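You operate a simulated robot arm through the tools that you are given. There is no shell and no other tool. Be economical: measure what you need, move in short steps, check, and stop when the job is done.

The job below is to be done with a simulated robot arm. You get a single attempt, and the scene is never put back.

JOB
Grease the white seal's middle, load it and the yellow spring into the clamped valve, close the lube tin.
Fine: Use the dauber and stand it back in its dish; the spring stands on the seal. The jig clamps end locked. A coat counts when it lies all over at full strength: go over it till it gets no stronger.

It is judged by the outcome, as a careful person would: the job done as asked, and still so three seconds after it is handed in. It fails if anything else is knocked over, pushed out of place, dropped, spilled or broken. Lids that push on must go on centred and level and be pressed home; caps that screw on are set level and turned clockwise until they are tight.

ROBOT AND FRAMES
A 6-joint arm with a two-finger parallel gripper, fixed in place. Base frame: the origin is at the foot of the arm, x ahead of it, y to its left, z up; the work surface is at about z = 0. Units: m, rad, N and s.
With the tool pointing down near the work surface it reaches from about 0.14 to 0.58 m from the base axis. Its first joint turns from -1.152 to 1.152 rad. Payload 2.1 kg.
Tool frame: the origin (TCP) lies between the finger pads and is the grasp point; the fingertips stand 0.03 m ahead of it; z points along the fingers, y is the line along which they close. Largest opening 0.094 m; finger width 0.028, thickness 0.01; the body of the gripper, 0.05 by 0.096 m, starts 0.055 m behind the TCP.
Orientation is that of the tool frame in the base frame, as a unit quaternion [w, x, y, z]. With the fingers straight down and closing along the base's y, the tool's x points along the base's -x, its y along +y and its z along -z.

CONTROLS
- The arm moves only by the tool arm_command. Its argument "targets" is one flat list of numbers, 7 for each row, row after row: the shift along the tool's x, y, z in m, then the turn, a rotation vector about the tool's x, y, z in rad, then the closure, from 0 (fully open) to 1 (shut). In form: [dx, dy, dz, ax, ay, az, grip, dx, dy, dz, ax, ay, az, grip, ...]. A call has 1 to 10 rows; each row is the pose to reach, as a shift and turn from the pose commanded when the call began, along the tool's axes at that moment. Rows are played at 5 a second. More than 0.05 m and 0.15 rad between two rows, or a gripper value outside its range, and nothing of the call is played. Where a pose cannot be reached the arm comes as near as it can. A force on the tool above 90 N (or 10 N above the force at the start of the call, whichever is more), or a blocked arm, ends the call early, and 0.2 s more pass. The fingers move at their own pace (about 0.072 m/s each) and stop on an object; they squeeze with about 43 N. The grip force told is the motor's: it shows also when the fingers shut on nothing. Time passes only in rows, and 0.2 s behind the last, so rows that repeat a pose let the fingers close. The reply holds the time, the measured pose of the TCP, the force on the tool along the base axes, the opening and the grip force, in the units named above and with some noise, with the torque about the TCP (base axes, N m) and any sound that the robot's microphone picked up.
- Cameras (640 x 400 px; columns grow to the right, rows downward): "scene" is fixed at [0.0675, -0.3861, 0.4752]; the picture's right is [0.75, -0.67, 0.00], its down [-0.40, -0.45, -0.80] and it looks along [0.53, 0.60, -0.60] (base axes); focal length 214 px, centre (320, 200). "wrist" rides on the gripper at [0.076, 0.014, -0.102] in the tool frame; the picture's right is [-0.18, 0.98, 0.00], its down [-0.75, -0.14, -0.64] and it looks along [-0.63, -0.12, 0.77] (tool axes); focal length 243 px, centre (320, 200). There is no depth. A picture from a camera that has moved, and an enlarged one, comes with that camera's place and axes in the base frame and with its lens. The place of the scene camera against the robot may be out by one fixed shift of up to 0.018 m in any direction.
- get_image(camera): a new picture of that camera. No time passes.
- inspect(camera, box): a new picture of the part [left, top, right, bottom] of that camera's present view, enlarged. No time passes.
- hand_in(): hands the job in; it is judged then, once.

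Go step by step. Nothing tells you positions but the pictures and the camera data: compare them with the known pose of the tool, close in by small moves and look again before you grip or let go. The budget is 120 turns and 84 pictures, counting those below and the enlarged ones. Unless the task says otherwise, let go and move clear before handing in, and close with one line.

The tools are called after "Call:" by a JSON object that holds its "op" and its "data". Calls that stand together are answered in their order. arm_command: Moves the arm, as the interface text tells. Its arguments: {"type":"object","properties":{"targets":{"type":"array","items":{"type":"number"}}},"required":["targets"]} The other tools are called the same way: get_image (camera) takes a picture; inspect (camera, box) takes an enlarged picture of a part of a camera's view; hand_in () hands the job in.

At the start:

```text
time: 0.0
tool_pos: [0.3054, -0.1182, 0.366]
tool_rot: [0.0, 0.0, 1.0, 0.001]
ft_force: [0.0, -0.3, 0.3]
moment: [-0.02, -0.01, -0.02]
finger_gap: 0.0938
gripper_force: 0.1
```

scene: 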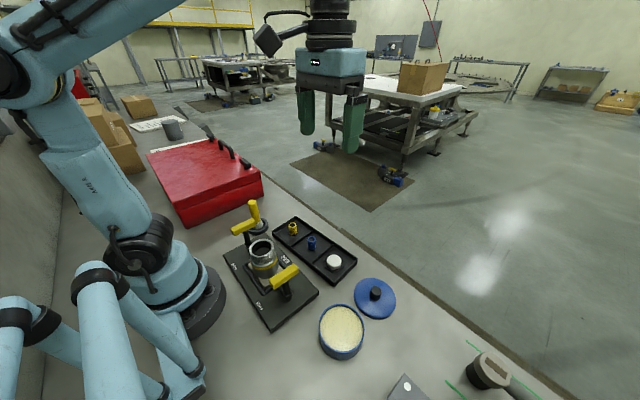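
wrist: 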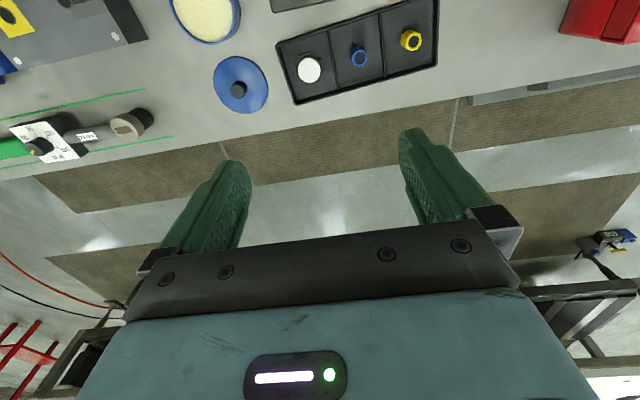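

I see the jig with the valve, a tray with yellow and blue springs and a white seal, an open lube tin with its lid, and something dish-like further right. I'll enlarge these first.

Call:
{"op": "inspect", "data": {"camera": "scene", "box": [210, 190, 370, 340]}}

Call:
{"op": "inspect", "data": {"camera": "scene", "box": [300, 260, 540, 400]}}

Call:
{"op": "inspect", "data": {"camera": "wrist", "box": [0, 0, 280, 175]}}

```text
2.67 times, centred on (290, 265) of scene
camera zoom: at [0.0675, -0.3861, 0.4752], right [0.75, -0.67, 0.0], down [-0.4, -0.45, -0.8], along [0.53, 0.6, -0.6], focal length 572 px, centre (400, 27)
```

zoom: 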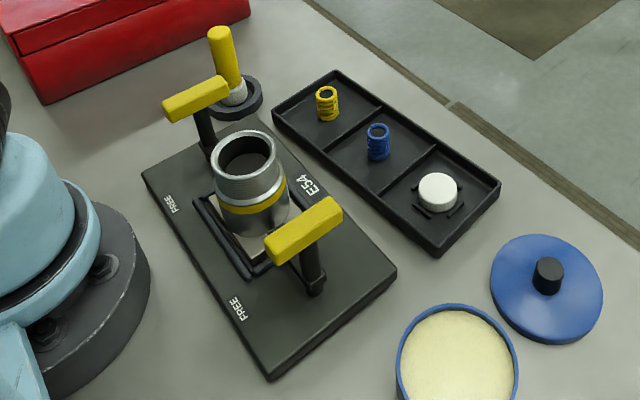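

```text
2.67 times, centred on (420, 330) of scene
camera zoom: at [0.0675, -0.3861, 0.4752], right [0.75, -0.67, 0.0], down [-0.4, -0.45, -0.8], along [0.53, 0.6, -0.6], focal length 572 px, centre (53, -147)
```

zoom: 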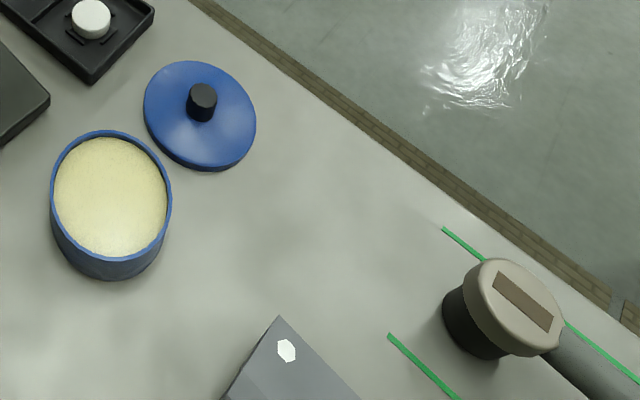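

```text
2.29 times, centred on (140, 88) of wrist
camera zoom: at [0.2284, -0.1033, 0.4676], right [0.18, 0.98, 0.0], down [0.75, -0.14, 0.64], along [0.63, -0.12, -0.77], focal length 555 px, centre (731, 457)
```

zoom: 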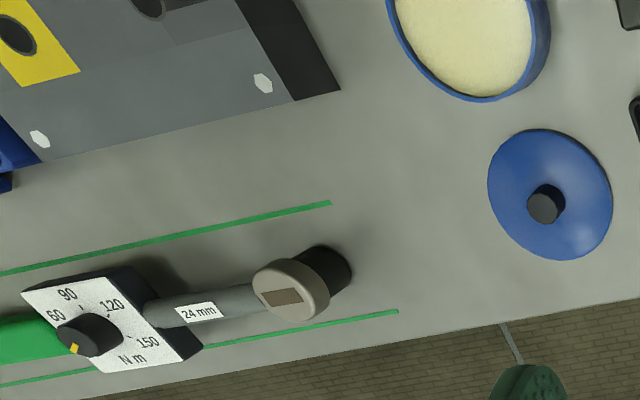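

The dauber (yellow handle) stands in its dish behind the jig at about (0.24, 0.10). The seal is near (0.32, -0.14), the yellow spring near (0.306, 0.027), the lid near (0.322, -0.265) and the tin near (0.22, -0.264). I'll move back over the jig for a closer look.

Call:
{"op": "arm_command", "data": {"targets": [0.035, 0.03, 0, 0, 0, 0, 0, 0.07, 0.06, 0, 0, 0, 0, 0, 0.105, 0.09, 0, 0, 0, 0, 0, 0.105, 0.09, 0, 0, 0, 0, 0]}}

Call:
{"op": "get_image", "data": {"camera": "wrist"}}

```text
time: 1.0
tool_pos: [0.1999, -0.0265, 0.3658]
tool_rot: [0.001, 0.0, 1.0, 0.0]
ft_force: [-0.3, 0.4, 0.2]
moment: [0.0, 0.01, -0.01]
finger_gap: 0.0941
gripper_force: 0.0
```

```text
78 pictures are left
camera wrist: at [0.1229, -0.0121, 0.4669], right [0.18, 0.98, 0.0], down [0.75, -0.14, 0.64], along [0.63, -0.12, -0.77], focal length 243 px, centre (320, 200)
```

wrist: 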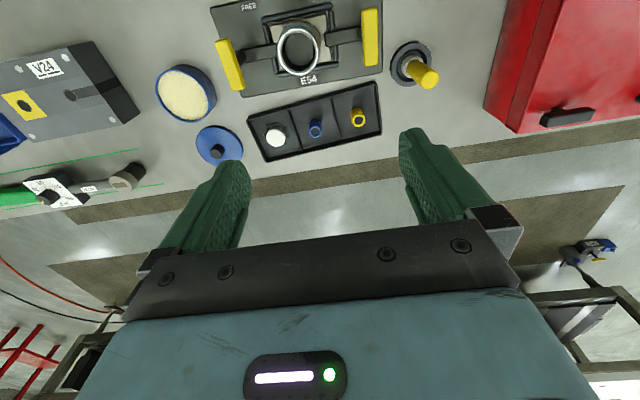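

Call:
{"op": "inspect", "data": {"camera": "wrist", "box": [140, 0, 460, 170]}}

Call:
{"op": "inspect", "data": {"camera": "wrist", "box": [200, 0, 440, 110]}}

Call:
{"op": "inspect", "data": {"camera": "wrist", "box": [250, 80, 390, 165]}}

```text
2.00 times, centred on (300, 85) of wrist
camera zoom: at [0.1229, -0.0121, 0.4669], right [0.18, 0.98, 0.0], down [0.75, -0.14, 0.64], along [0.63, -0.12, -0.77], focal length 485 px, centre (360, 430)
```

zoom: 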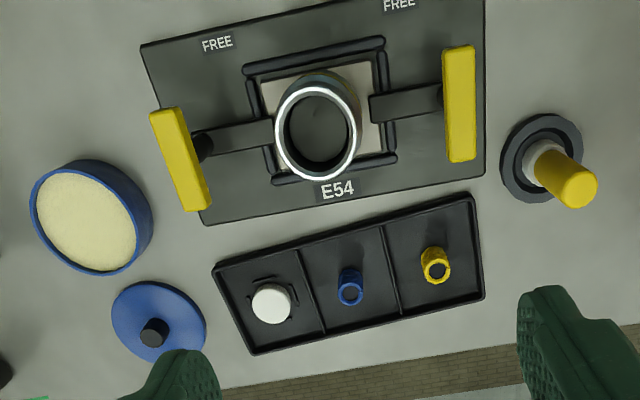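

```text
2.67 times, centred on (320, 55) of wrist
camera zoom: at [0.1229, -0.0121, 0.4669], right [0.18, 0.98, 0.0], down [0.75, -0.14, 0.64], along [0.63, -0.12, -0.77], focal length 647 px, centre (320, 587)
```

zoom: 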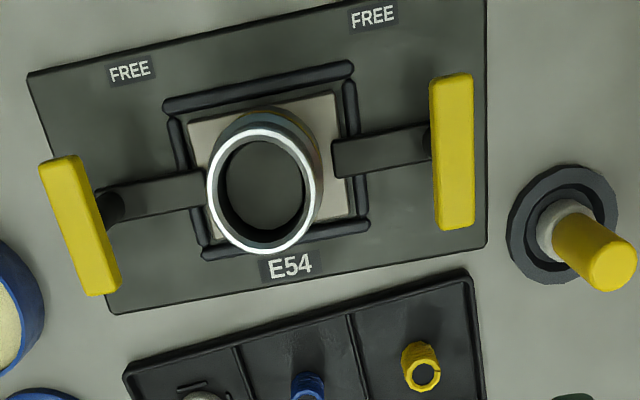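

```text
4.57 times, centred on (320, 122) of wrist
camera zoom: at [0.1229, -0.0121, 0.4669], right [0.18, 0.98, 0.0], down [0.75, -0.14, 0.64], along [0.63, -0.12, -0.77], focal length 1109 px, centre (320, 554)
```

zoom: 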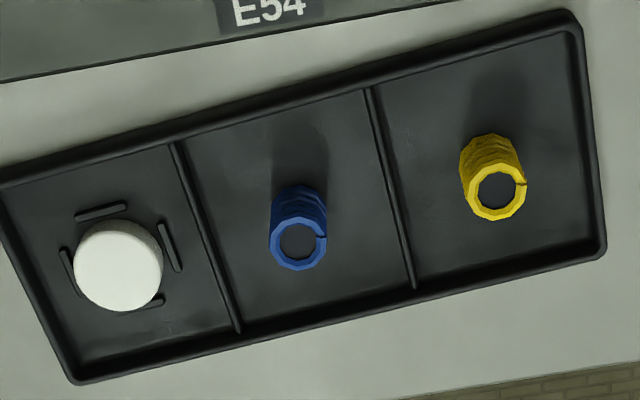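

The clamps look locked: the arms are over the valve foot, the handles are parallel to the plate ends and both FREE marks are empty. Next I'll go closer to the seal.

Call:
{"op": "arm_command", "data": {"targets": [-0.018, -0.018, 0.041, 0, 0, 0, 0, -0.037, -0.037, 0.082, 0, 0, 0, 0, -0.056, -0.055, 0.123, 0, 0, 0, 0, -0.075, -0.073, 0.164, 0, 0, 0, 0, -0.094, -0.092, 0.205, 0, 0, 0, 0, -0.112, -0.11, 0.246, 0, 0, 0, 0, -0.112, -0.11, 0.246, 0, 0, 0, 0]}}

Call:
{"op": "get_image", "data": {"camera": "wrist"}}

Call:
{"op": "inspect", "data": {"camera": "wrist", "box": [250, 60, 390, 150]}}

```text
time: 2.6
tool_pos: [0.3084, -0.1362, 0.1169]
tool_rot: [0.0, 0.0, 1.0, 0.0]
ft_force: [0.3, 0.0, 0.3]
moment: [0.0, 0.0, 0.02]
finger_gap: 0.094
gripper_force: 0.0
```

```text
74 pictures are left
camera wrist: at [0.2322, -0.1236, 0.2179], right [0.18, 0.98, 0.0], down [0.75, -0.14, 0.64], along [0.63, -0.12, -0.77], focal length 243 px, centre (320, 200)
```

wrist: 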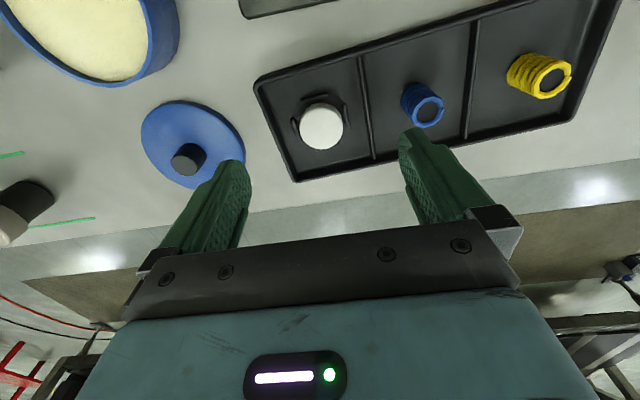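

```text
4.44 times, centred on (320, 105) of wrist
camera zoom: at [0.2322, -0.1236, 0.2179], right [0.18, 0.98, 0.0], down [0.75, -0.14, 0.64], along [0.63, -0.12, -0.77], focal length 1078 px, centre (320, 622)
```

zoom: 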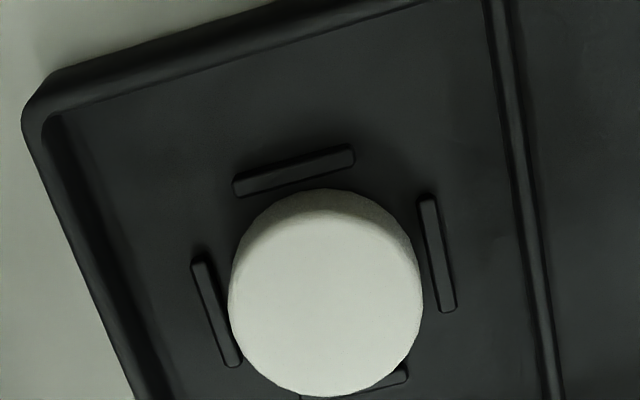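

The seal is a plain puck about 36 mm across at about (0.316, -0.139). Now I'll go above the dauber, lifting first.

Call:
{"op": "arm_command", "data": {"targets": [0.0, 0.0, -0.045, 0, 0, 0, 0, 0.01, 0.02, -0.085, 0, 0, 0, 0, 0.02, 0.06, -0.11, 0, 0, 0, 0, 0.035, 0.105, -0.12, 0, 0, 0, 0, 0.05, 0.15, -0.13, 0, 0, 0, 0, 0.065, 0.195, -0.13, 0, 0, 0, 0, 0.075, 0.235, -0.13, 0, 0, 0, 0, 0.079, 0.255, -0.13, 0, 0, 0, 0, 0.079, 0.255, -0.13, 0, 0, 0, 0]}}

Call:
{"op": "get_image", "data": {"camera": "wrist"}}

Call:
{"op": "inspect", "data": {"camera": "wrist", "box": [0, 0, 320, 200]}}

```text
time: 4.6
tool_pos: [0.2305, 0.1189, 0.2481]
tool_rot: [0.0, 0.0, 1.0, 0.0]
ft_force: [-0.7, 0.6, 0.7]
moment: [-0.01, 0.04, 0.01]
finger_gap: 0.0939
gripper_force: 0.2
```

```text
72 pictures are left
camera wrist: at [0.1541, 0.1332, 0.3496], right [0.18, 0.98, 0.0], down [0.75, -0.14, 0.64], along [0.63, -0.12, -0.77], focal length 243 px, centre (320, 200)
```

wrist: 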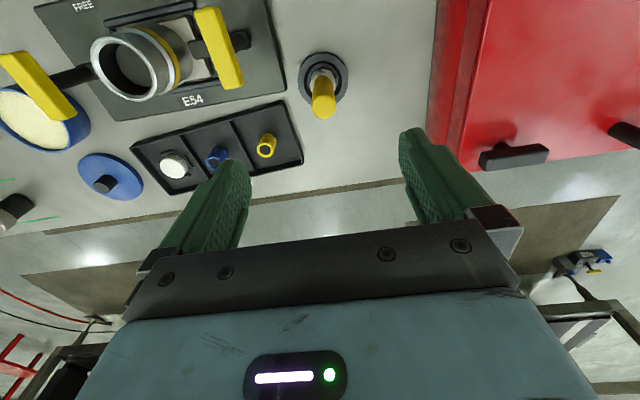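

```text
2.00 times, centred on (160, 100) of wrist
camera zoom: at [0.1541, 0.1332, 0.3496], right [0.18, 0.98, 0.0], down [0.75, -0.14, 0.64], along [0.63, -0.12, -0.77], focal length 485 px, centre (640, 400)
```

zoom: 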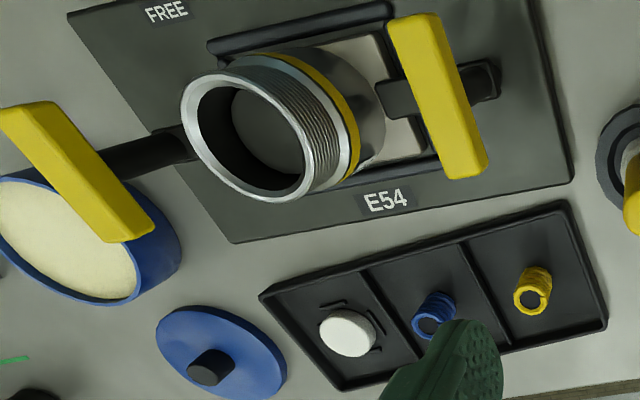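

Triangulation puts the valve axis at about (0.168, -0.048) with its rim at z≈0.11. The clamp handles are also near z≈0.106, and the dauber is at about (0.239, 0.119) with its top at z≈0.096. I'll enlarge the dauber.

Call:
{"op": "inspect", "data": {"camera": "wrist", "box": [264, 40, 384, 130]}}

Call:
{"op": "inspect", "data": {"camera": "scene", "box": [225, 195, 275, 245]}}

```text
4.44 times, centred on (324, 85) of wrist
camera zoom: at [0.1541, 0.1332, 0.3496], right [0.18, 0.98, 0.0], down [0.75, -0.14, 0.64], along [0.63, -0.12, -0.77], focal length 1078 px, centre (302, 711)
```

zoom: 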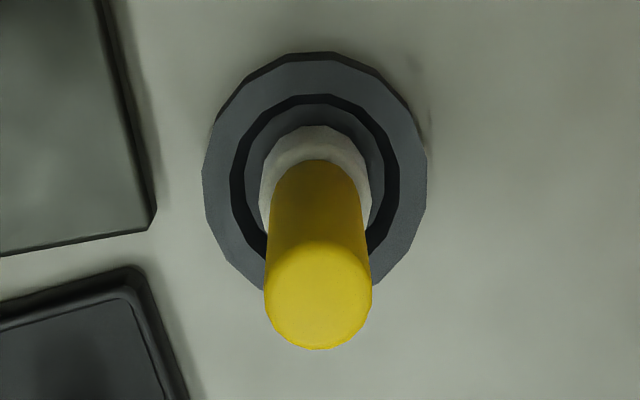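

```text
8.00 times, centred on (250, 220) of scene
camera zoom: at [0.0675, -0.3861, 0.4752], right [0.75, -0.67, 0.0], down [-0.4, -0.45, -0.8], along [0.53, 0.6, -0.6], focal length 1716 px, centre (880, 40)
```

zoom: 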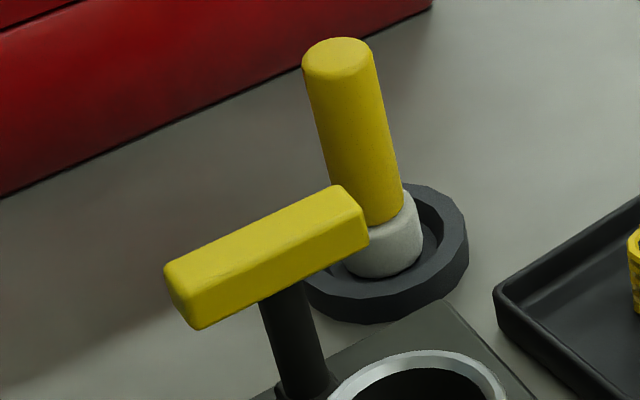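

Next I'll descend to just above the dauber and look again.

Call:
{"op": "arm_command", "data": {"targets": [-0.004, 0.0015, 0.04, 0, 0, 0, 0, -0.004, 0.0015, 0.088, 0, 0, 0, 0, -0.004, 0.0015, 0.088, 0, 0, 0, 0]}}

Call:
{"op": "get_image", "data": {"camera": "wrist"}}

Call:
{"op": "get_image", "data": {"camera": "scene"}}

```text
time: 5.4
tool_pos: [0.2363, 0.1186, 0.1591]
tool_rot: [0.001, 0.0, 1.0, 0.0]
ft_force: [0.0, -0.7, 0.1]
moment: [0.03, 0.0, 0.01]
finger_gap: 0.0938
gripper_force: 0.1
```

```text
68 pictures are left
camera wrist: at [0.159, 0.1322, 0.2606], right [0.18, 0.98, 0.0], down [0.75, -0.14, 0.64], along [0.63, -0.12, -0.77], focal length 243 px, centre (320, 200)
```

wrist: 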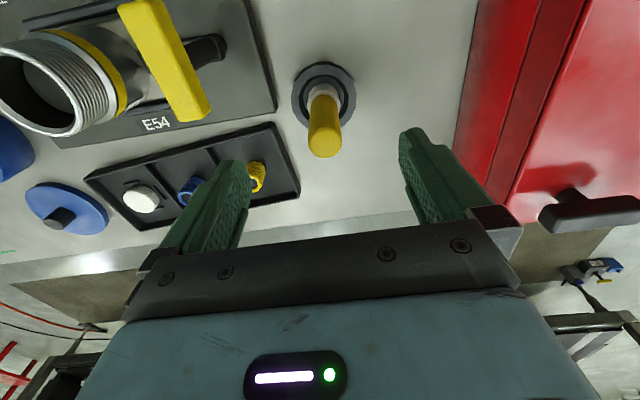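

```text
67 pictures are left
```

scene: 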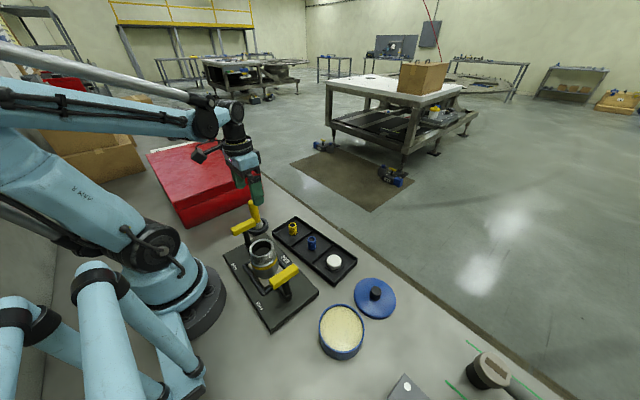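

The dauber's top lines up to within a few mm. I'll shift 2.5 mm in y, descend and grip the handle.

Call:
{"op": "arm_command", "data": {"targets": [-0.001, 0.0025, 0.03, 0, 0, 0, 0, -0.001, 0.0025, 0.055, 0, 0, 0, 0, -0.001, 0.0025, 0.081, 0, 0, 0, 0, -0.001, 0.0025, 0.081, 0, 0, 0, 0, -0.001, 0.0025, 0.081, 0, 0, 0, 0.4, -0.001, 0.0025, 0.081, 0, 0, 0, 0.9, -0.001, 0.0025, 0.081, 0, 0, 0, 0.9, -0.001, 0.0025, 0.081, 0, 0, 0, 0.9, -0.001, 0.0025, 0.081, 0, 0, 0, 0.9]}}

Call:
{"op": "get_image", "data": {"camera": "wrist"}}

```text
time: 7.4
tool_pos: [0.2385, 0.1226, 0.0818]
tool_rot: [0.001, 0.0, 1.0, 0.0]
ft_force: [0.6, -0.2, 0.2]
moment: [0.01, 0.0, 0.01]
finger_gap: 0.0233
gripper_force: 43.4
```

```text
66 pictures are left
camera wrist: at [0.1619, 0.1365, 0.1834], right [0.18, 0.98, 0.0], down [0.75, -0.14, 0.64], along [0.63, -0.12, -0.77], focal length 243 px, centre (320, 200)
```

wrist: 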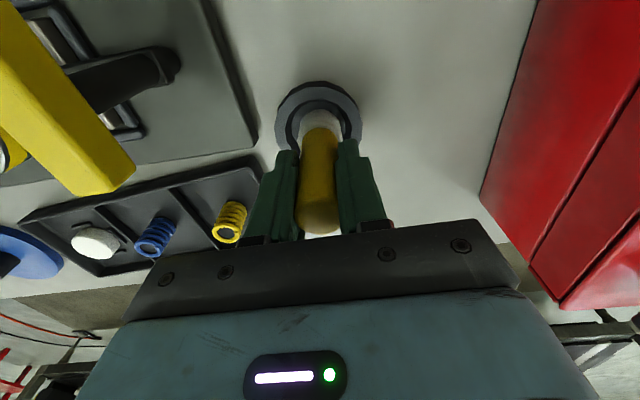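

The dauber is gripped. I'll lift it straight up and check.

Call:
{"op": "arm_command", "data": {"targets": [0, 0, -0.02, 0, 0, 0, 0.9, 0, 0, -0.06, 0, 0, 0, 0.9, 0, 0, -0.105, 0, 0, 0, 0.9, 0, 0, -0.15, 0, 0, 0, 0.9, 0.003, -0.04, -0.155, 0, 0, 0, 0.9, 0.006, -0.085, -0.155, 0, 0, 0, 0.9, 0.009, -0.13, -0.155, 0, 0, 0, 0.9, 0.012, -0.175, -0.155, 0, 0, 0, 0.9, 0.015, -0.22, -0.155, 0, 0, 0, 0.9, 0.018, -0.265, -0.155, 0, 0, 0, 0.9]}}

Call:
{"op": "get_image", "data": {"camera": "wrist"}}

Call:
{"op": "get_image", "data": {"camera": "scene"}}

```text
time: 9.6
tool_pos: [0.2175, -0.1423, 0.2361]
tool_rot: [0.001, -0.001, 1.0, 0.0]
ft_force: [0.1, -0.6, -0.7]
moment: [0.0, -0.01, 0.0]
finger_gap: 0.0239
gripper_force: 42.6
```

```text
65 pictures are left
camera wrist: at [0.1412, -0.1279, 0.3386], right [0.18, 0.98, 0.0], down [0.75, -0.14, 0.64], along [0.63, -0.12, -0.77], focal length 243 px, centre (320, 200)
```

wrist: 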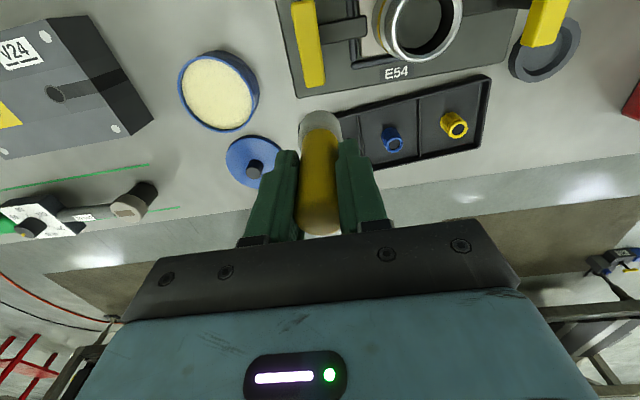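

```text
64 pictures are left
```

scene: 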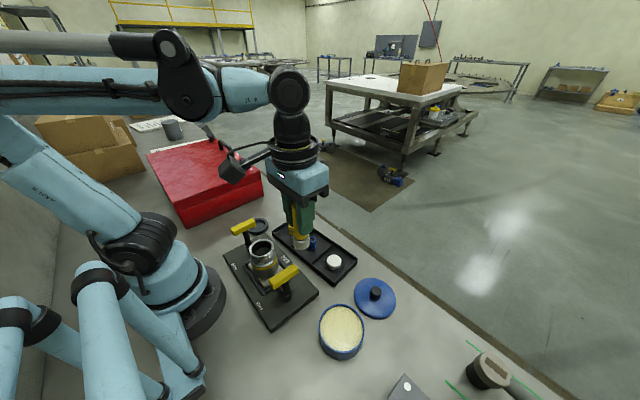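

The tin is at about (0.208, -0.265). I'll go over it, lower part way and look.

Call:
{"op": "arm_command", "data": {"targets": [0.004, -0.04, 0, 0, 0, 0, 0.9, 0.008, -0.08, 0, 0, 0, 0, 0.9, 0.012, -0.121, 0, 0, 0, 0, 0.9, 0.012, -0.121, 0.045, 0, 0, 0, 0.9, 0.012, -0.121, 0.09, 0, 0, 0, 0.9, 0.012, -0.121, 0.09, 0, 0, 0, 0.9]}}

Call:
{"op": "get_image", "data": {"camera": "wrist"}}

Call:
{"op": "inspect", "data": {"camera": "scene", "box": [280, 220, 440, 370]}}

```text
time: 11.0
tool_pos: [0.2089, -0.2663, 0.1462]
tool_rot: [0.0, 0.001, 1.0, -0.001]
ft_force: [0.3, 0.5, -1.4]
moment: [0.0, 0.01, 0.01]
finger_gap: 0.0238
gripper_force: 43.0
```

```text
63 pictures are left
camera wrist: at [0.1327, -0.252, 0.2479], right [0.18, 0.98, 0.0], down [0.75, -0.14, 0.64], along [0.63, -0.12, -0.77], focal length 243 px, centre (320, 200)
```

wrist: 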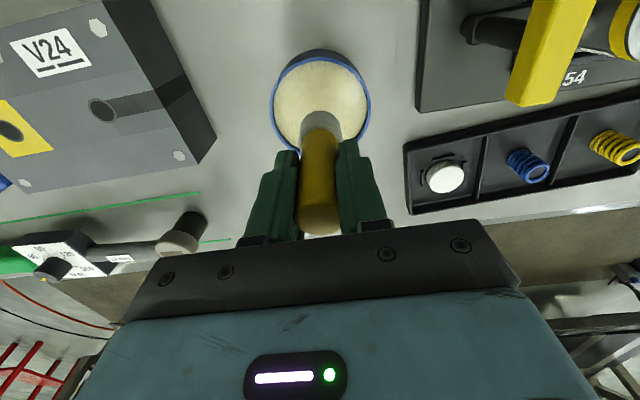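

```text
2.67 times, centred on (360, 295) of scene
camera zoom: at [0.0674, -0.3861, 0.4752], right [0.75, -0.67, 0.0], down [-0.4, -0.45, -0.8], along [0.53, 0.6, -0.6], focal length 572 px, centre (213, -53)
```

zoom: 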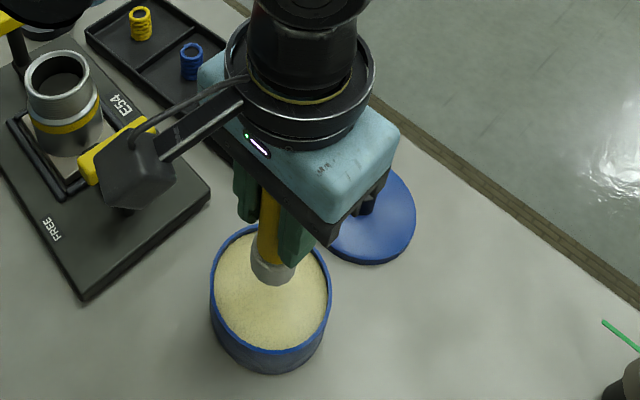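

The dauber is over the grease. I'll lower it in steps and watch the force.

Call:
{"op": "arm_command", "data": {"targets": [0.004, 0, 0.015, 0, 0, 0, 0.9, 0.004, 0, 0.028, 0, 0, 0, 0.9, 0.004, 0, 0.034, 0, 0, 0, 0.9]}}

Call:
{"op": "get_image", "data": {"camera": "wrist"}}

Call:
{"op": "inspect", "data": {"camera": "scene", "box": [310, 270, 390, 365]}}

```text
time: 11.8
tool_pos: [0.205, -0.2659, 0.1105]
tool_rot: [0.0, 0.0, 1.0, 0.0]
ft_force: [-0.2, 0.3, 0.3]
moment: [0.0, -0.01, 0.0]
finger_gap: 0.0238
gripper_force: 43.3
```

```text
61 pictures are left
camera wrist: at [0.1283, -0.2516, 0.2127], right [0.18, 0.98, 0.0], down [0.75, -0.14, 0.64], along [0.63, -0.12, -0.77], focal length 243 px, centre (320, 200)
```

wrist: 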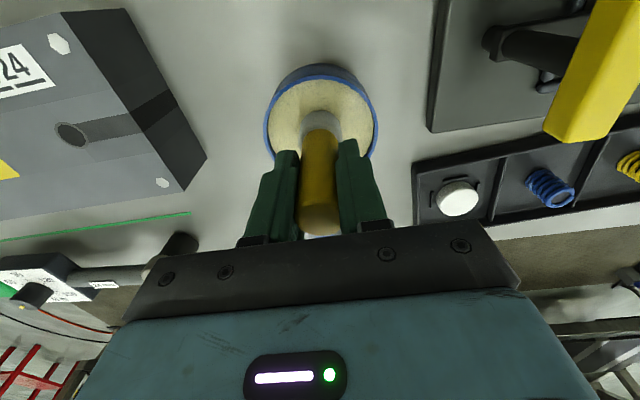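

```text
4.21 times, centred on (350, 318) of scene
camera zoom: at [0.0675, -0.3861, 0.4752], right [0.75, -0.67, 0.0], down [-0.4, -0.45, -0.8], along [0.53, 0.6, -0.6], focal length 903 px, centre (194, -295)
```

zoom: 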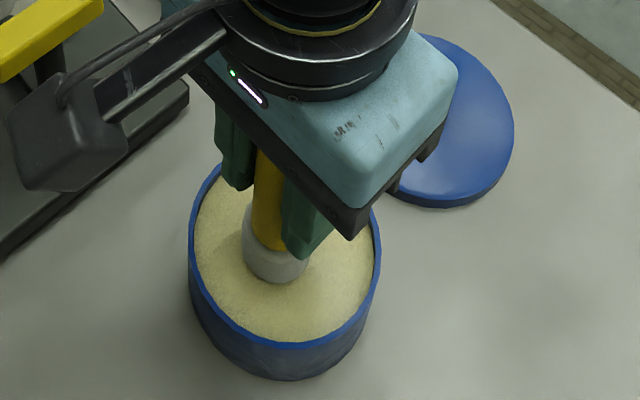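

The foam is just about at the grease surface. I'll press down gently in small steps.

Call:
{"op": "arm_command", "data": {"targets": [0, 0, 0.002, 0, 0, 0, 0.9, 0, 0, 0.004, 0, 0, 0, 0.9]}}

Call:
{"op": "arm_command", "data": {"targets": [0, 0, 0.002, 0, 0, 0, 0.9, 0, 0, 0.004, 0, 0, 0, 0.9]}}

```text
time: 12.4
tool_pos: [0.2049, -0.2652, 0.1079]
tool_rot: [-0.001, 0.001, 1.0, -0.001]
ft_force: [-3.2, -1.4, 35.2]
moment: [-0.08, 0.12, -0.05]
finger_gap: 0.024
gripper_force: 43.3
```

```text
time: 13.0
tool_pos: [0.205, -0.2635, 0.1034]
tool_rot: [0.002, 0.0, 1.0, 0.0]
ft_force: [3.2, -3.8, 34.0]
moment: [-0.2, -0.22, -0.04]
finger_gap: 0.0241
gripper_force: 43.2
```

I felt contact at about 35 N. I'll lift and check the tip for lube, and whether the grip slipped.

Call:
{"op": "arm_command", "data": {"targets": [0, 0, -0.02, 0, 0, 0, 0.9, 0, 0, -0.06, 0, 0, 0, 0.9, 0, 0, -0.096, 0, 0, 0, 0.9, 0, 0, -0.096, 0, 0, 0, 0.9]}}

Call:
{"op": "get_image", "data": {"camera": "wrist"}}

Call:
{"op": "inspect", "data": {"camera": "scene", "box": [310, 200, 430, 365]}}

```text
time: 14.0
tool_pos: [0.2, -0.2639, 0.2006]
tool_rot: [0.0, 0.0, 1.0, 0.0]
ft_force: [-0.5, 0.2, -0.5]
moment: [0.0, -0.01, -0.04]
finger_gap: 0.0236
gripper_force: 43.0
```

```text
59 pictures are left
camera wrist: at [0.1245, -0.2498, 0.3028], right [0.18, 0.98, 0.0], down [0.75, -0.14, 0.64], along [0.63, -0.12, -0.77], focal length 243 px, centre (320, 200)
```

wrist: 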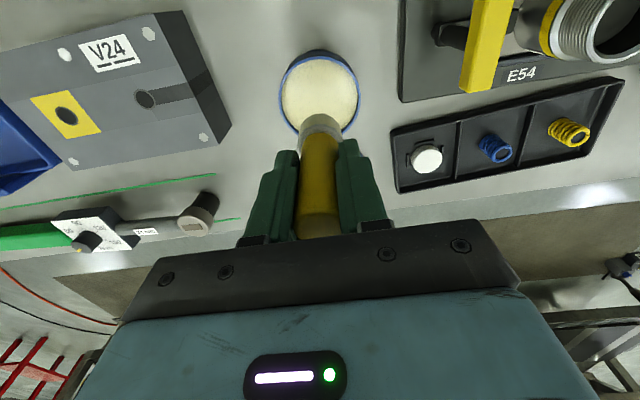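

```text
2.42 times, centred on (370, 282) of scene
camera zoom: at [0.0675, -0.3861, 0.4752], right [0.75, -0.67, 0.0], down [-0.4, -0.45, -0.8], along [0.53, 0.6, -0.6], focal length 520 px, centre (199, 0)
```

zoom: 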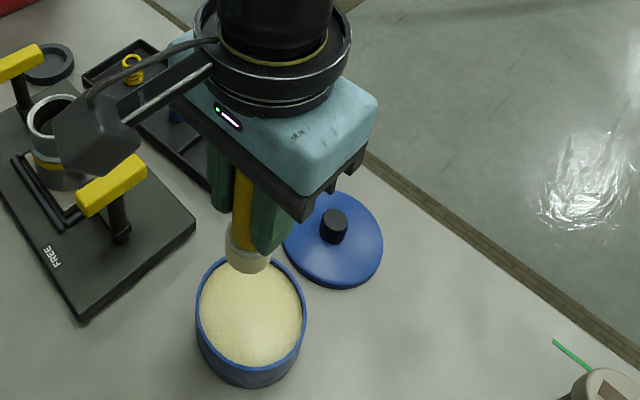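

The tip is coated; the handle slid up about 5 mm in the grip, which is harmless. Now over to the seal.

Call:
{"op": "arm_command", "data": {"targets": [-0.03, 0.03, 0, 0, 0, 0, 0.9, -0.06, 0.062, 0, 0, 0, 0, 0.9, -0.09, 0.094, 0, 0, 0, 0, 0.9, -0.112, 0.125, 0, 0, 0, 0, 0.9, -0.112, 0.125, 0.035, 0, 0, 0, 0.9, -0.112, 0.125, 0.07, 0, 0, 0, 0.9, -0.112, 0.125, 0.07, 0, 0, 0, 0.9]}}

Call:
{"op": "get_image", "data": {"camera": "wrist"}}

Call:
{"op": "inspect", "data": {"camera": "scene", "box": [290, 220, 390, 300]}}

```text
time: 15.6
tool_pos: [0.3185, -0.1416, 0.1282]
tool_rot: [-0.001, 0.0, 1.0, 0.0]
ft_force: [-0.3, 0.2, -1.0]
moment: [-0.02, 0.01, 0.02]
finger_gap: 0.0237
gripper_force: 43.5
```

```text
57 pictures are left
camera wrist: at [0.2424, -0.1281, 0.2307], right [0.18, 0.98, 0.0], down [0.75, -0.14, 0.64], along [0.63, -0.12, -0.77], focal length 243 px, centre (320, 200)
```

wrist: 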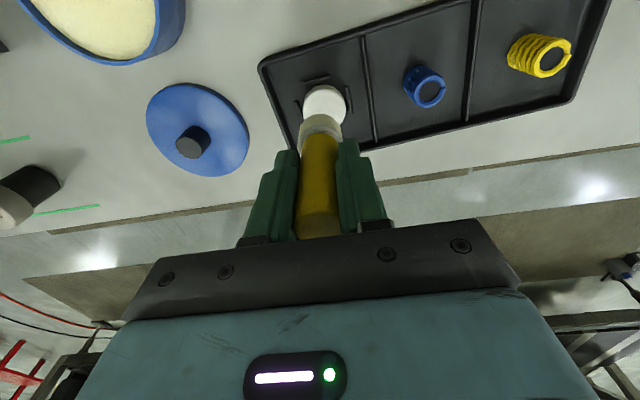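

```text
5.00 times, centred on (340, 260) of scene
camera zoom: at [0.0675, -0.3861, 0.4752], right [0.75, -0.67, 0.0], down [-0.4, -0.45, -0.8], along [0.53, 0.6, -0.6], focal length 1072 px, centre (220, -100)
```

zoom: 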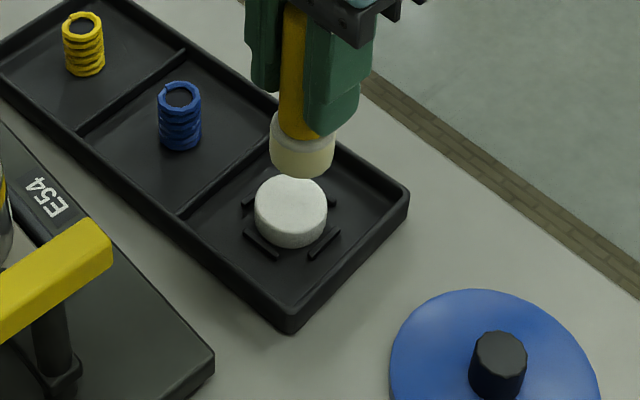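

The seal sits a little to the +y side of the tip. I'll enlarge to fix the offset.

Call:
{"op": "inspect", "data": {"camera": "wrist", "box": [270, 70, 380, 150]}}

```text
5.00 times, centred on (325, 110) of wrist
camera zoom: at [0.2424, -0.1281, 0.2307], right [0.18, 0.98, 0.0], down [0.75, -0.14, 0.64], along [0.63, -0.12, -0.77], focal length 1213 px, centre (295, 650)
```

zoom: 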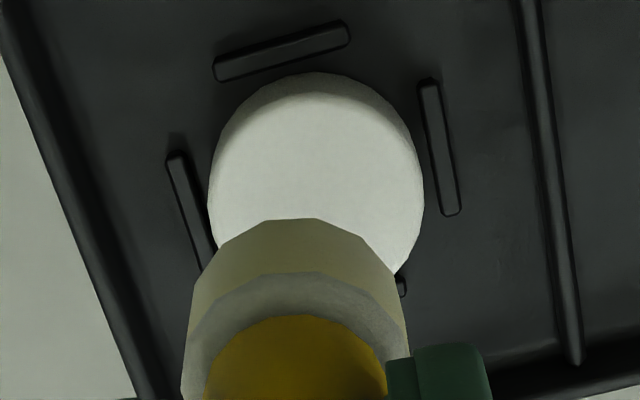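

I'll shift 4 mm in +y and lower towards the seal.

Call:
{"op": "arm_command", "data": {"targets": [0, 0.004, 0.0, 0, 0, 0, 0.9, 0, 0.004, 0.02, 0, 0, 0, 0.9, 0, 0.004, 0.03, 0, 0, 0, 0.9, 0, 0.004, 0.034, 0, 0, 0, 0.9]}}

Call:
{"op": "arm_command", "data": {"targets": [0, 0, 0.003, 0, 0, 0, 0.9]}}

Call:
{"op": "inspect", "data": {"camera": "scene", "box": [290, 220, 390, 300]}}

```text
time: 16.6
tool_pos: [0.3179, -0.1369, 0.0946]
tool_rot: [0.0, 0.0, 1.0, 0.0]
ft_force: [0.5, -0.5, -1.1]
moment: [-0.02, 0.0, -0.02]
finger_gap: 0.0238
gripper_force: 42.7
```

```text
time: 17.0
tool_pos: [0.3172, -0.1379, 0.0907]
tool_rot: [0.0, 0.0, 1.0, 0.0]
ft_force: [-0.1, -0.2, -1.0]
moment: [0.0, 0.03, 0.03]
finger_gap: 0.0235
gripper_force: 43.5
```

```text
5.00 times, centred on (340, 260) of scene
camera zoom: at [0.0675, -0.3861, 0.4752], right [0.75, -0.67, 0.0], down [-0.4, -0.45, -0.8], along [0.53, 0.6, -0.6], focal length 1072 px, centre (220, -100)
```

zoom: 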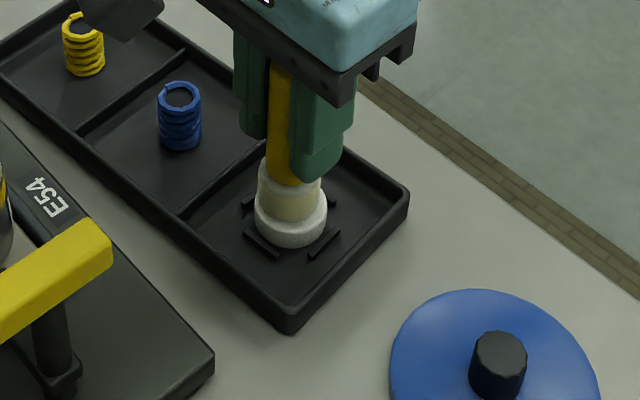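

It's nicely centred and almost touching. I'll continue in fine steps.

Call:
{"op": "arm_command", "data": {"targets": [0, 0, 0.002, 0, 0, 0, 0.9]}}

Call:
{"op": "arm_command", "data": {"targets": [0, 0, 0.002, 0, 0, 0, 0.9]}}

```text
time: 17.4
tool_pos: [0.3172, -0.1366, 0.0903]
tool_rot: [0.001, 0.0, 1.0, 0.0]
ft_force: [1.5, -0.3, 10.7]
moment: [-0.05, -0.07, -0.02]
finger_gap: 0.024
gripper_force: 42.5
```

```text
time: 17.8
tool_pos: [0.3171, -0.1368, 0.0884]
tool_rot: [0.001, 0.0, 1.0, 0.0]
ft_force: [1.0, 0.7, 35.3]
moment: [-0.01, -0.13, -0.01]
finger_gap: 0.0239
gripper_force: 43.8
```

I made contact at about 10 N, then 35 N. I'll lift off and look at the coat.

Call:
{"op": "arm_command", "data": {"targets": [0, 0, -0.03, 0, 0, 0, 0.9, 0, 0, -0.07, 0, 0, 0, 0.9, 0, 0, -0.07, 0, 0, 0, 0.9]}}

Call:
{"op": "inspect", "data": {"camera": "wrist", "box": [260, 60, 380, 140]}}

Call:
{"op": "inspect", "data": {"camera": "scene", "box": [310, 240, 360, 290]}}

```text
time: 18.6
tool_pos: [0.3218, -0.1345, 0.1587]
tool_rot: [0.0, 0.0, 1.0, -0.001]
ft_force: [-0.2, 0.5, -0.6]
moment: [-0.03, -0.01, 0.0]
finger_gap: 0.024
gripper_force: 43.2
```

```text
5.00 times, centred on (320, 100) of wrist
camera zoom: at [0.2436, -0.1213, 0.2601], right [0.18, 0.98, 0.0], down [0.75, -0.14, 0.64], along [0.63, -0.12, -0.77], focal length 1213 px, centre (320, 700)
```

zoom: 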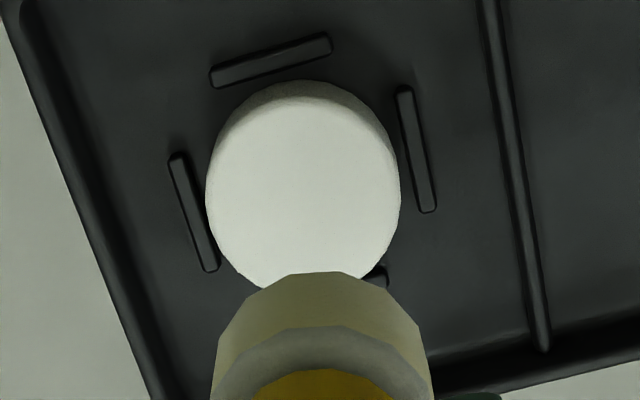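

```text
8.00 times, centred on (335, 265) of scene
camera zoom: at [0.0675, -0.3861, 0.4752], right [0.75, -0.67, 0.0], down [-0.4, -0.45, -0.8], along [0.53, 0.6, -0.6], focal length 1716 px, centre (200, -320)
```

zoom: 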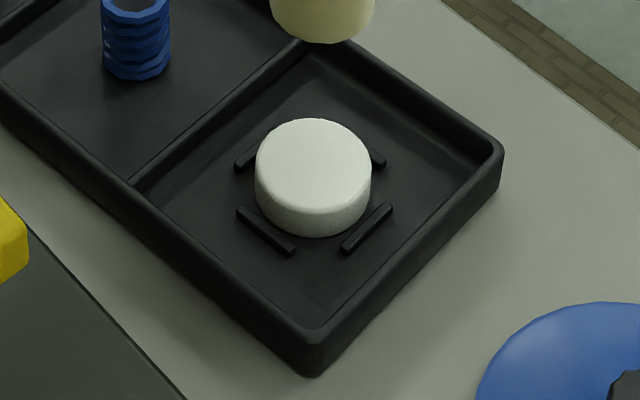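

I can't see a clear coat yet, so I'll zoom in more tightly.

Call:
{"op": "inspect", "data": {"camera": "scene", "box": [323, 250, 345, 272]}}

Call:
{"op": "inspect", "data": {"camera": "wrist", "box": [295, 72, 340, 150]}}

```text
16.00 times, centred on (334, 261) of scene
camera zoom: at [0.0675, -0.3861, 0.4752], right [0.75, -0.67, 0.0], down [-0.4, -0.45, -0.8], along [0.53, 0.6, -0.6], focal length 3432 px, centre (96, -776)
```

zoom: 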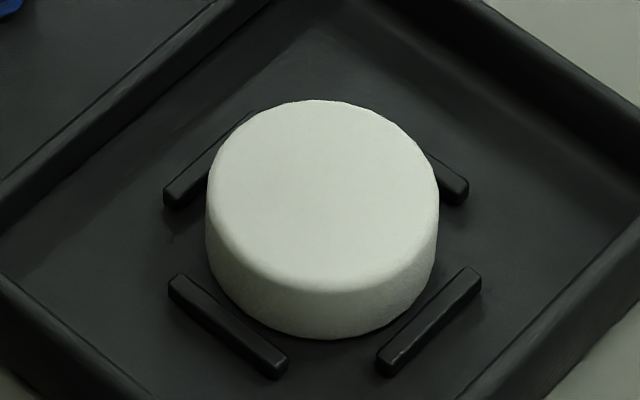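

```text
5.13 times, centred on (318, 111) of wrist
camera zoom: at [0.2436, -0.1213, 0.2601], right [0.18, 0.98, 0.0], down [0.75, -0.14, 0.64], along [0.63, -0.12, -0.77], focal length 1244 px, centre (333, 656)
```

zoom: 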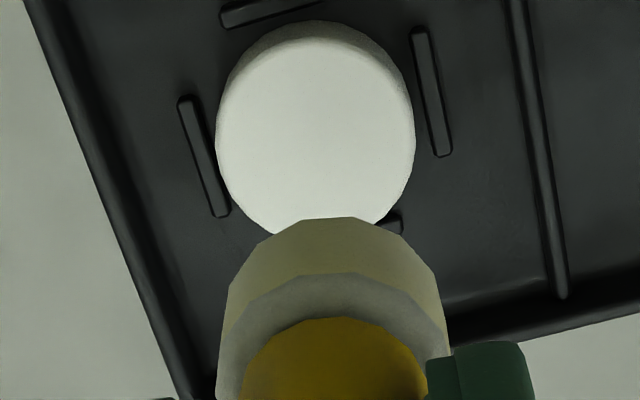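

No visible coat from a dab, so I'll rub with short strokes under light pressure.

Call:
{"op": "arm_command", "data": {"targets": [-0.001, -0.001, 0.035, 0, 0, 0, 0.9, -0.001, -0.001, 0.062, 0, 0, 0, 0.9, -0.001, -0.001, 0.069, 0, 0, 0, 0.9, 0.004, -0.001, 0.069, 0, 0, 0, 0.9, -0.001, 0.004, 0.069, 0, 0, 0, 0.9, -0.006, -0.001, 0.069, 0, 0, 0, 0.9, -0.001, -0.006, 0.069, 0, 0, 0, 0.9, 0.004, -0.001, 0.069, 0, 0, 0, 0.9, -0.001, -0.001, 0.069, 0, 0, 0, 0.9]}}

Call:
{"op": "inspect", "data": {"camera": "scene", "box": [310, 240, 360, 290]}}

```text
time: 20.6
tool_pos: [0.3167, -0.1364, 0.0902]
tool_rot: [0.0, 0.0, 1.0, 0.0]
ft_force: [-0.3, -0.3, 0.3]
moment: [0.01, 0.0, 0.0]
finger_gap: 0.0238
gripper_force: 43.4
```

```text
8.00 times, centred on (335, 265) of scene
camera zoom: at [0.0674, -0.3861, 0.4752], right [0.75, -0.67, 0.0], down [-0.4, -0.45, -0.8], along [0.53, 0.6, -0.6], focal length 1716 px, centre (200, -320)
```

zoom: 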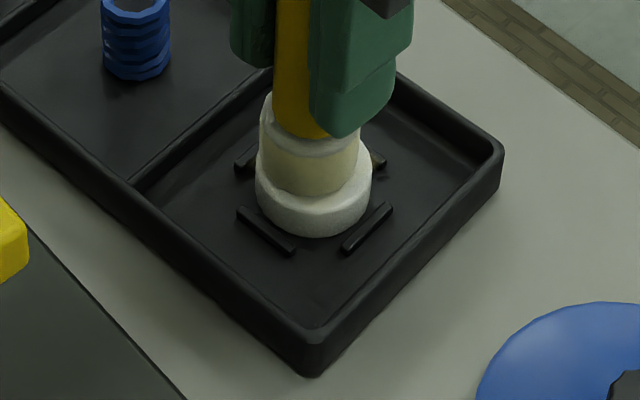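

There was no force, so it wasn't touching. I'll lower 1.5 mm at a time until it does.

Call:
{"op": "arm_command", "data": {"targets": [0, 0, 0.0015, 0, 0, 0, 0.9]}}

Call:
{"op": "arm_command", "data": {"targets": [0, 0, 0.001, 0, 0, 0, 0.9]}}

```text
time: 21.0
tool_pos: [0.3178, -0.1372, 0.0894]
tool_rot: [0.001, 0.001, 1.0, 0.0]
ft_force: [0.4, 2.0, 11.3]
moment: [0.08, -0.03, -0.05]
finger_gap: 0.024
gripper_force: 43.2
```

```text
time: 21.4
tool_pos: [0.3157, -0.1368, 0.0871]
tool_rot: [0.001, 0.001, 1.0, -0.001]
ft_force: [-0.5, -0.8, 34.6]
moment: [-0.1, -0.03, -0.01]
finger_gap: 0.0238
gripper_force: 42.8
```

Call:
{"op": "arm_command", "data": {"targets": [0, 0, -0.0007, 0, 0, 0, 0.9, 0.006, 0, -0.0007, 0, 0, 0, 0.9, -0.006, 0, -0.0007, 0, 0, 0, 0.9, 0.006, 0, -0.0007, 0, 0, 0, 0.9, 0, 0.006, -0.0007, 0, 0, 0, 0.9, 0, -0.006, -0.0007, 0, 0, 0, 0.9, 0, 0.006, -0.0007, 0, 0, 0, 0.9, 0, 0, -0.0007, 0, 0, 0, 0.9]}}

Call:
{"op": "arm_command", "data": {"targets": [0, 0, -0.03, 0, 0, 0, 0.9, 0, 0, -0.07, 0, 0, 0, 0.9, 0, 0, -0.07, 0, 0, 0, 0.9]}}

Call:
{"op": "inspect", "data": {"camera": "scene", "box": [310, 240, 360, 290]}}

Call:
{"op": "get_image", "data": {"camera": "wrist"}}

```text
time: 23.2
tool_pos: [0.3175, -0.1366, 0.0869]
tool_rot: [0.002, -0.001, 1.0, 0.0]
ft_force: [0.0, 3.3, 7.5]
moment: [0.25, -0.08, 0.02]
finger_gap: 0.0237
gripper_force: 42.9
```

```text
time: 24.0
tool_pos: [0.3213, -0.1339, 0.1548]
tool_rot: [0.0, 0.0, 1.0, -0.001]
ft_force: [0.0, 0.6, -0.8]
moment: [-0.01, 0.02, -0.02]
finger_gap: 0.0237
gripper_force: 42.6
```

```text
8.00 times, centred on (335, 265) of scene
camera zoom: at [0.0675, -0.3861, 0.4752], right [0.75, -0.67, 0.0], down [-0.4, -0.45, -0.8], along [0.53, 0.6, -0.6], focal length 1716 px, centre (200, -320)
```

zoom: 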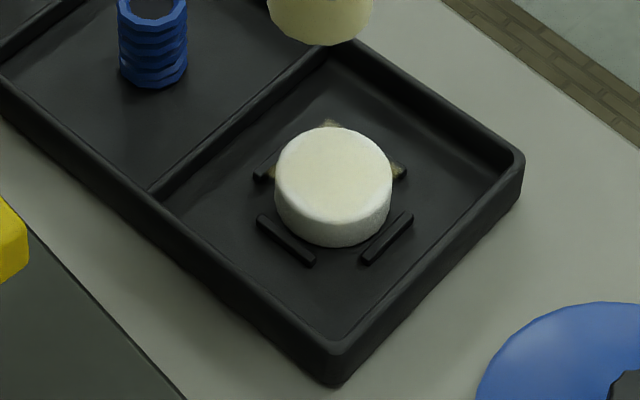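

```text
47 pictures are left
camera wrist: at [0.2445, -0.1205, 0.2571], right [0.18, 0.98, 0.0], down [0.75, -0.14, 0.64], along [0.63, -0.12, -0.77], focal length 243 px, centre (320, 200)
```

wrist: 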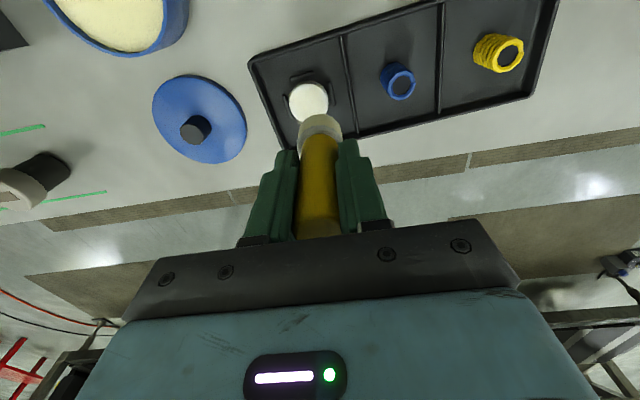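

Rubbing deposited some lube but dragged the tray a few mm in -y. I'll look closely before carrying on more gently.

Call:
{"op": "inspect", "data": {"camera": "scene", "box": [325, 250, 350, 275]}}

Call:
{"op": "inspect", "data": {"camera": "wrist", "box": [270, 60, 350, 130]}}

```text
16.00 times, centred on (338, 262) of scene
camera zoom: at [0.0675, -0.3861, 0.4752], right [0.75, -0.67, 0.0], down [-0.4, -0.45, -0.8], along [0.53, 0.6, -0.6], focal length 3432 px, centre (40, -800)
```

zoom: 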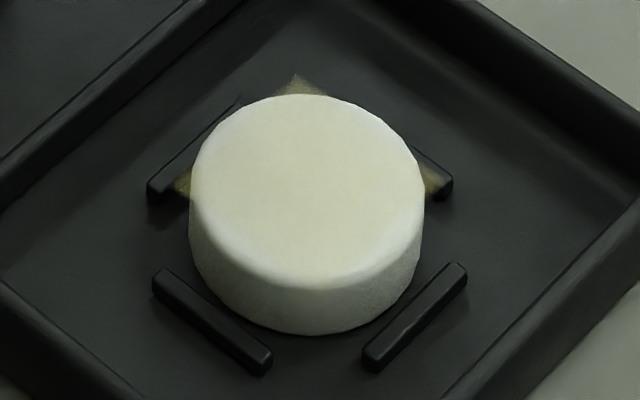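

```text
5.71 times, centred on (310, 95) of wrist
camera zoom: at [0.2445, -0.1205, 0.2571], right [0.18, 0.98, 0.0], down [0.75, -0.14, 0.64], along [0.63, -0.12, -0.77], focal length 1386 px, centre (377, 800)
```

zoom: 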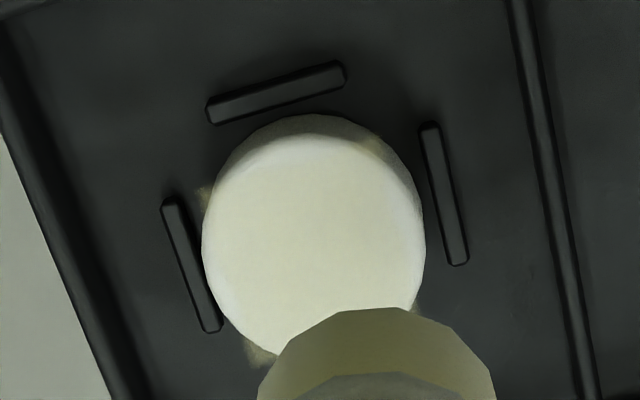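

The coat is partial and even. I'll re-centre on the seal (-8 mm y, +3.5 mm x), press lightly, and test for contact.

Call:
{"op": "arm_command", "data": {"targets": [-0.0035, -0.008, 0.02, 0, 0, 0, 0.9, -0.0035, -0.008, 0.05, 0, 0, 0, 0.9, -0.0035, -0.008, 0.068, 0, 0, 0, 0.9, -0.0035, -0.008, 0.07, 0, 0, 0, 0.9]}}

Call:
{"op": "inspect", "data": {"camera": "scene", "box": [310, 240, 360, 290]}}

```text
time: 25.0
tool_pos: [0.3211, -0.1431, 0.0875]
tool_rot: [0.001, 0.0, 1.0, 0.0]
ft_force: [1.6, 1.0, 6.1]
moment: [0.05, -0.17, 0.01]
finger_gap: 0.0237
gripper_force: 43.5
```

```text
8.00 times, centred on (335, 265) of scene
camera zoom: at [0.0674, -0.3861, 0.4752], right [0.75, -0.67, 0.0], down [-0.4, -0.45, -0.8], along [0.53, 0.6, -0.6], focal length 1716 px, centre (200, -320)
```

zoom: 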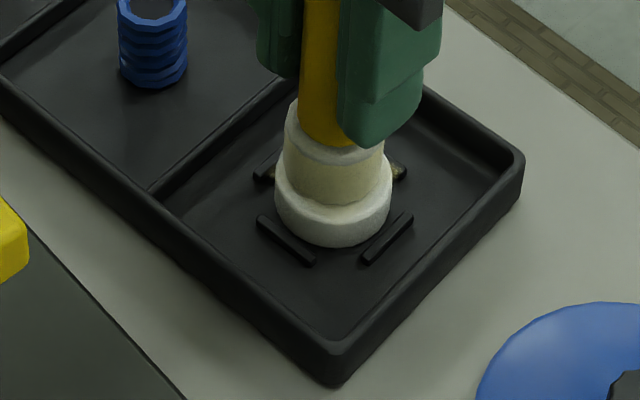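

It's centred with light contact. I'll press slightly more and drag slowly +y to return the tray, then twist to spread the lube.

Call:
{"op": "arm_command", "data": {"targets": [0, 0, 0.0005, 0, 0, 0, 0.9, 0, 0.0025, 0.0005, 0, 0, 0, 0.9, 0, 0.005, 0.0005, 0, 0, 0, 0.9, 0, 0.0075, 0.0005, 0, 0, 0, 0.9, 0, 0.0075, 0.0005, 0, 0, 0, 0.9]}}

Call:
{"op": "inspect", "data": {"camera": "scene", "box": [310, 240, 360, 290]}}

```text
time: 26.2
tool_pos: [0.3209, -0.1367, 0.0869]
tool_rot: [0.0, 0.0, 1.0, 0.0]
ft_force: [-0.4, -9.4, 31.1]
moment: [-0.62, -0.06, 0.02]
finger_gap: 0.0237
gripper_force: 42.8
```

```text
8.00 times, centred on (335, 265) of scene
camera zoom: at [0.0673, -0.3861, 0.4753], right [0.75, -0.67, 0.0], down [-0.4, -0.45, -0.8], along [0.53, 0.6, -0.6], focal length 1716 px, centre (200, -320)
```

zoom: 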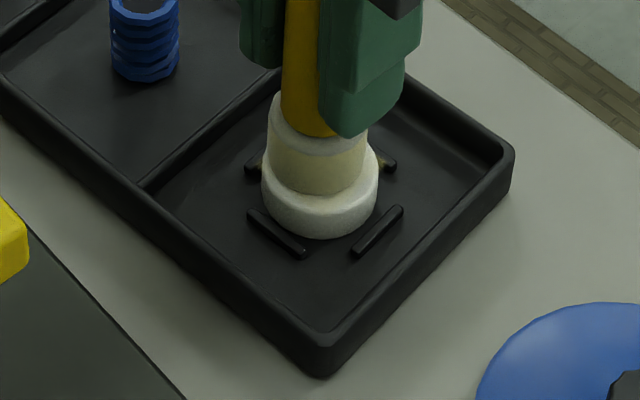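

The tray is back to within about 4 mm. Next I'll twist the dauber in place on the seal.

Call:
{"op": "arm_command", "data": {"targets": [0, 0.0, -0.0004, 0, 0, 0.14, 0.9, 0, 0, -0.0004, 0, 0, 0.28, 0.9, 0, 0, -0.0004, 0, 0, 0.14, 0.9, 0, 0, -0.0004, 0, 0, 0, 0.9, 0, 0, -0.0004, 0, 0, -0.14, 0.9, 0, 0, -0.0004, 0, 0, -0.28, 0.9, 0, 0, -0.0004, 0, 0, -0.14, 0.9, 0, 0, -0.0004, 0, 0, 0, 0.9]}}

Call:
{"op": "arm_command", "data": {"targets": [0, 0, -0.03, 0, 0, 0, 0.9, 0, 0, -0.07, 0, 0, 0, 0.9, 0, 0, -0.07, 0, 0, 0, 0.9]}}

Call:
{"op": "inspect", "data": {"camera": "scene", "box": [322, 250, 347, 275]}}

Call:
{"op": "inspect", "data": {"camera": "wrist", "box": [270, 60, 370, 130]}}

```text
time: 28.0
tool_pos: [0.3219, -0.1376, 0.0884]
tool_rot: [0.001, 0.001, 1.0, 0.0]
ft_force: [-0.3, 0.2, -0.8]
moment: [0.0, 0.02, 0.01]
finger_gap: 0.024
gripper_force: 42.7
```

```text
time: 28.8
tool_pos: [0.3194, -0.138, 0.1565]
tool_rot: [0.0, 0.001, 1.0, 0.0]
ft_force: [-0.6, 0.3, -1.6]
moment: [0.0, -0.01, 0.01]
finger_gap: 0.0236
gripper_force: 43.0
```

```text
16.00 times, centred on (334, 262) of scene
camera zoom: at [0.0675, -0.3861, 0.4752], right [0.75, -0.67, 0.0], down [-0.4, -0.45, -0.8], along [0.53, 0.6, -0.6], focal length 3432 px, centre (88, -800)
```

zoom: 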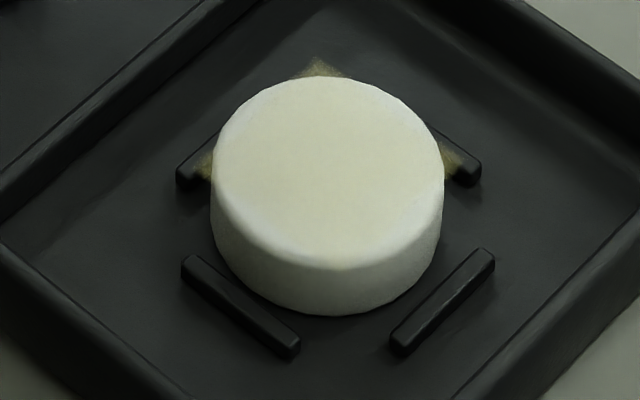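

```text
5.71 times, centred on (320, 95) of wrist
camera zoom: at [0.2423, -0.1238, 0.259], right [0.18, 0.98, 0.0], down [0.75, -0.14, 0.64], along [0.63, -0.12, -0.77], focal length 1386 px, centre (320, 800)
```

zoom: 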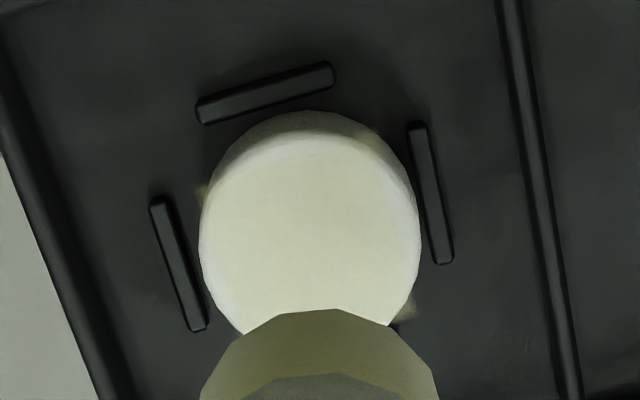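

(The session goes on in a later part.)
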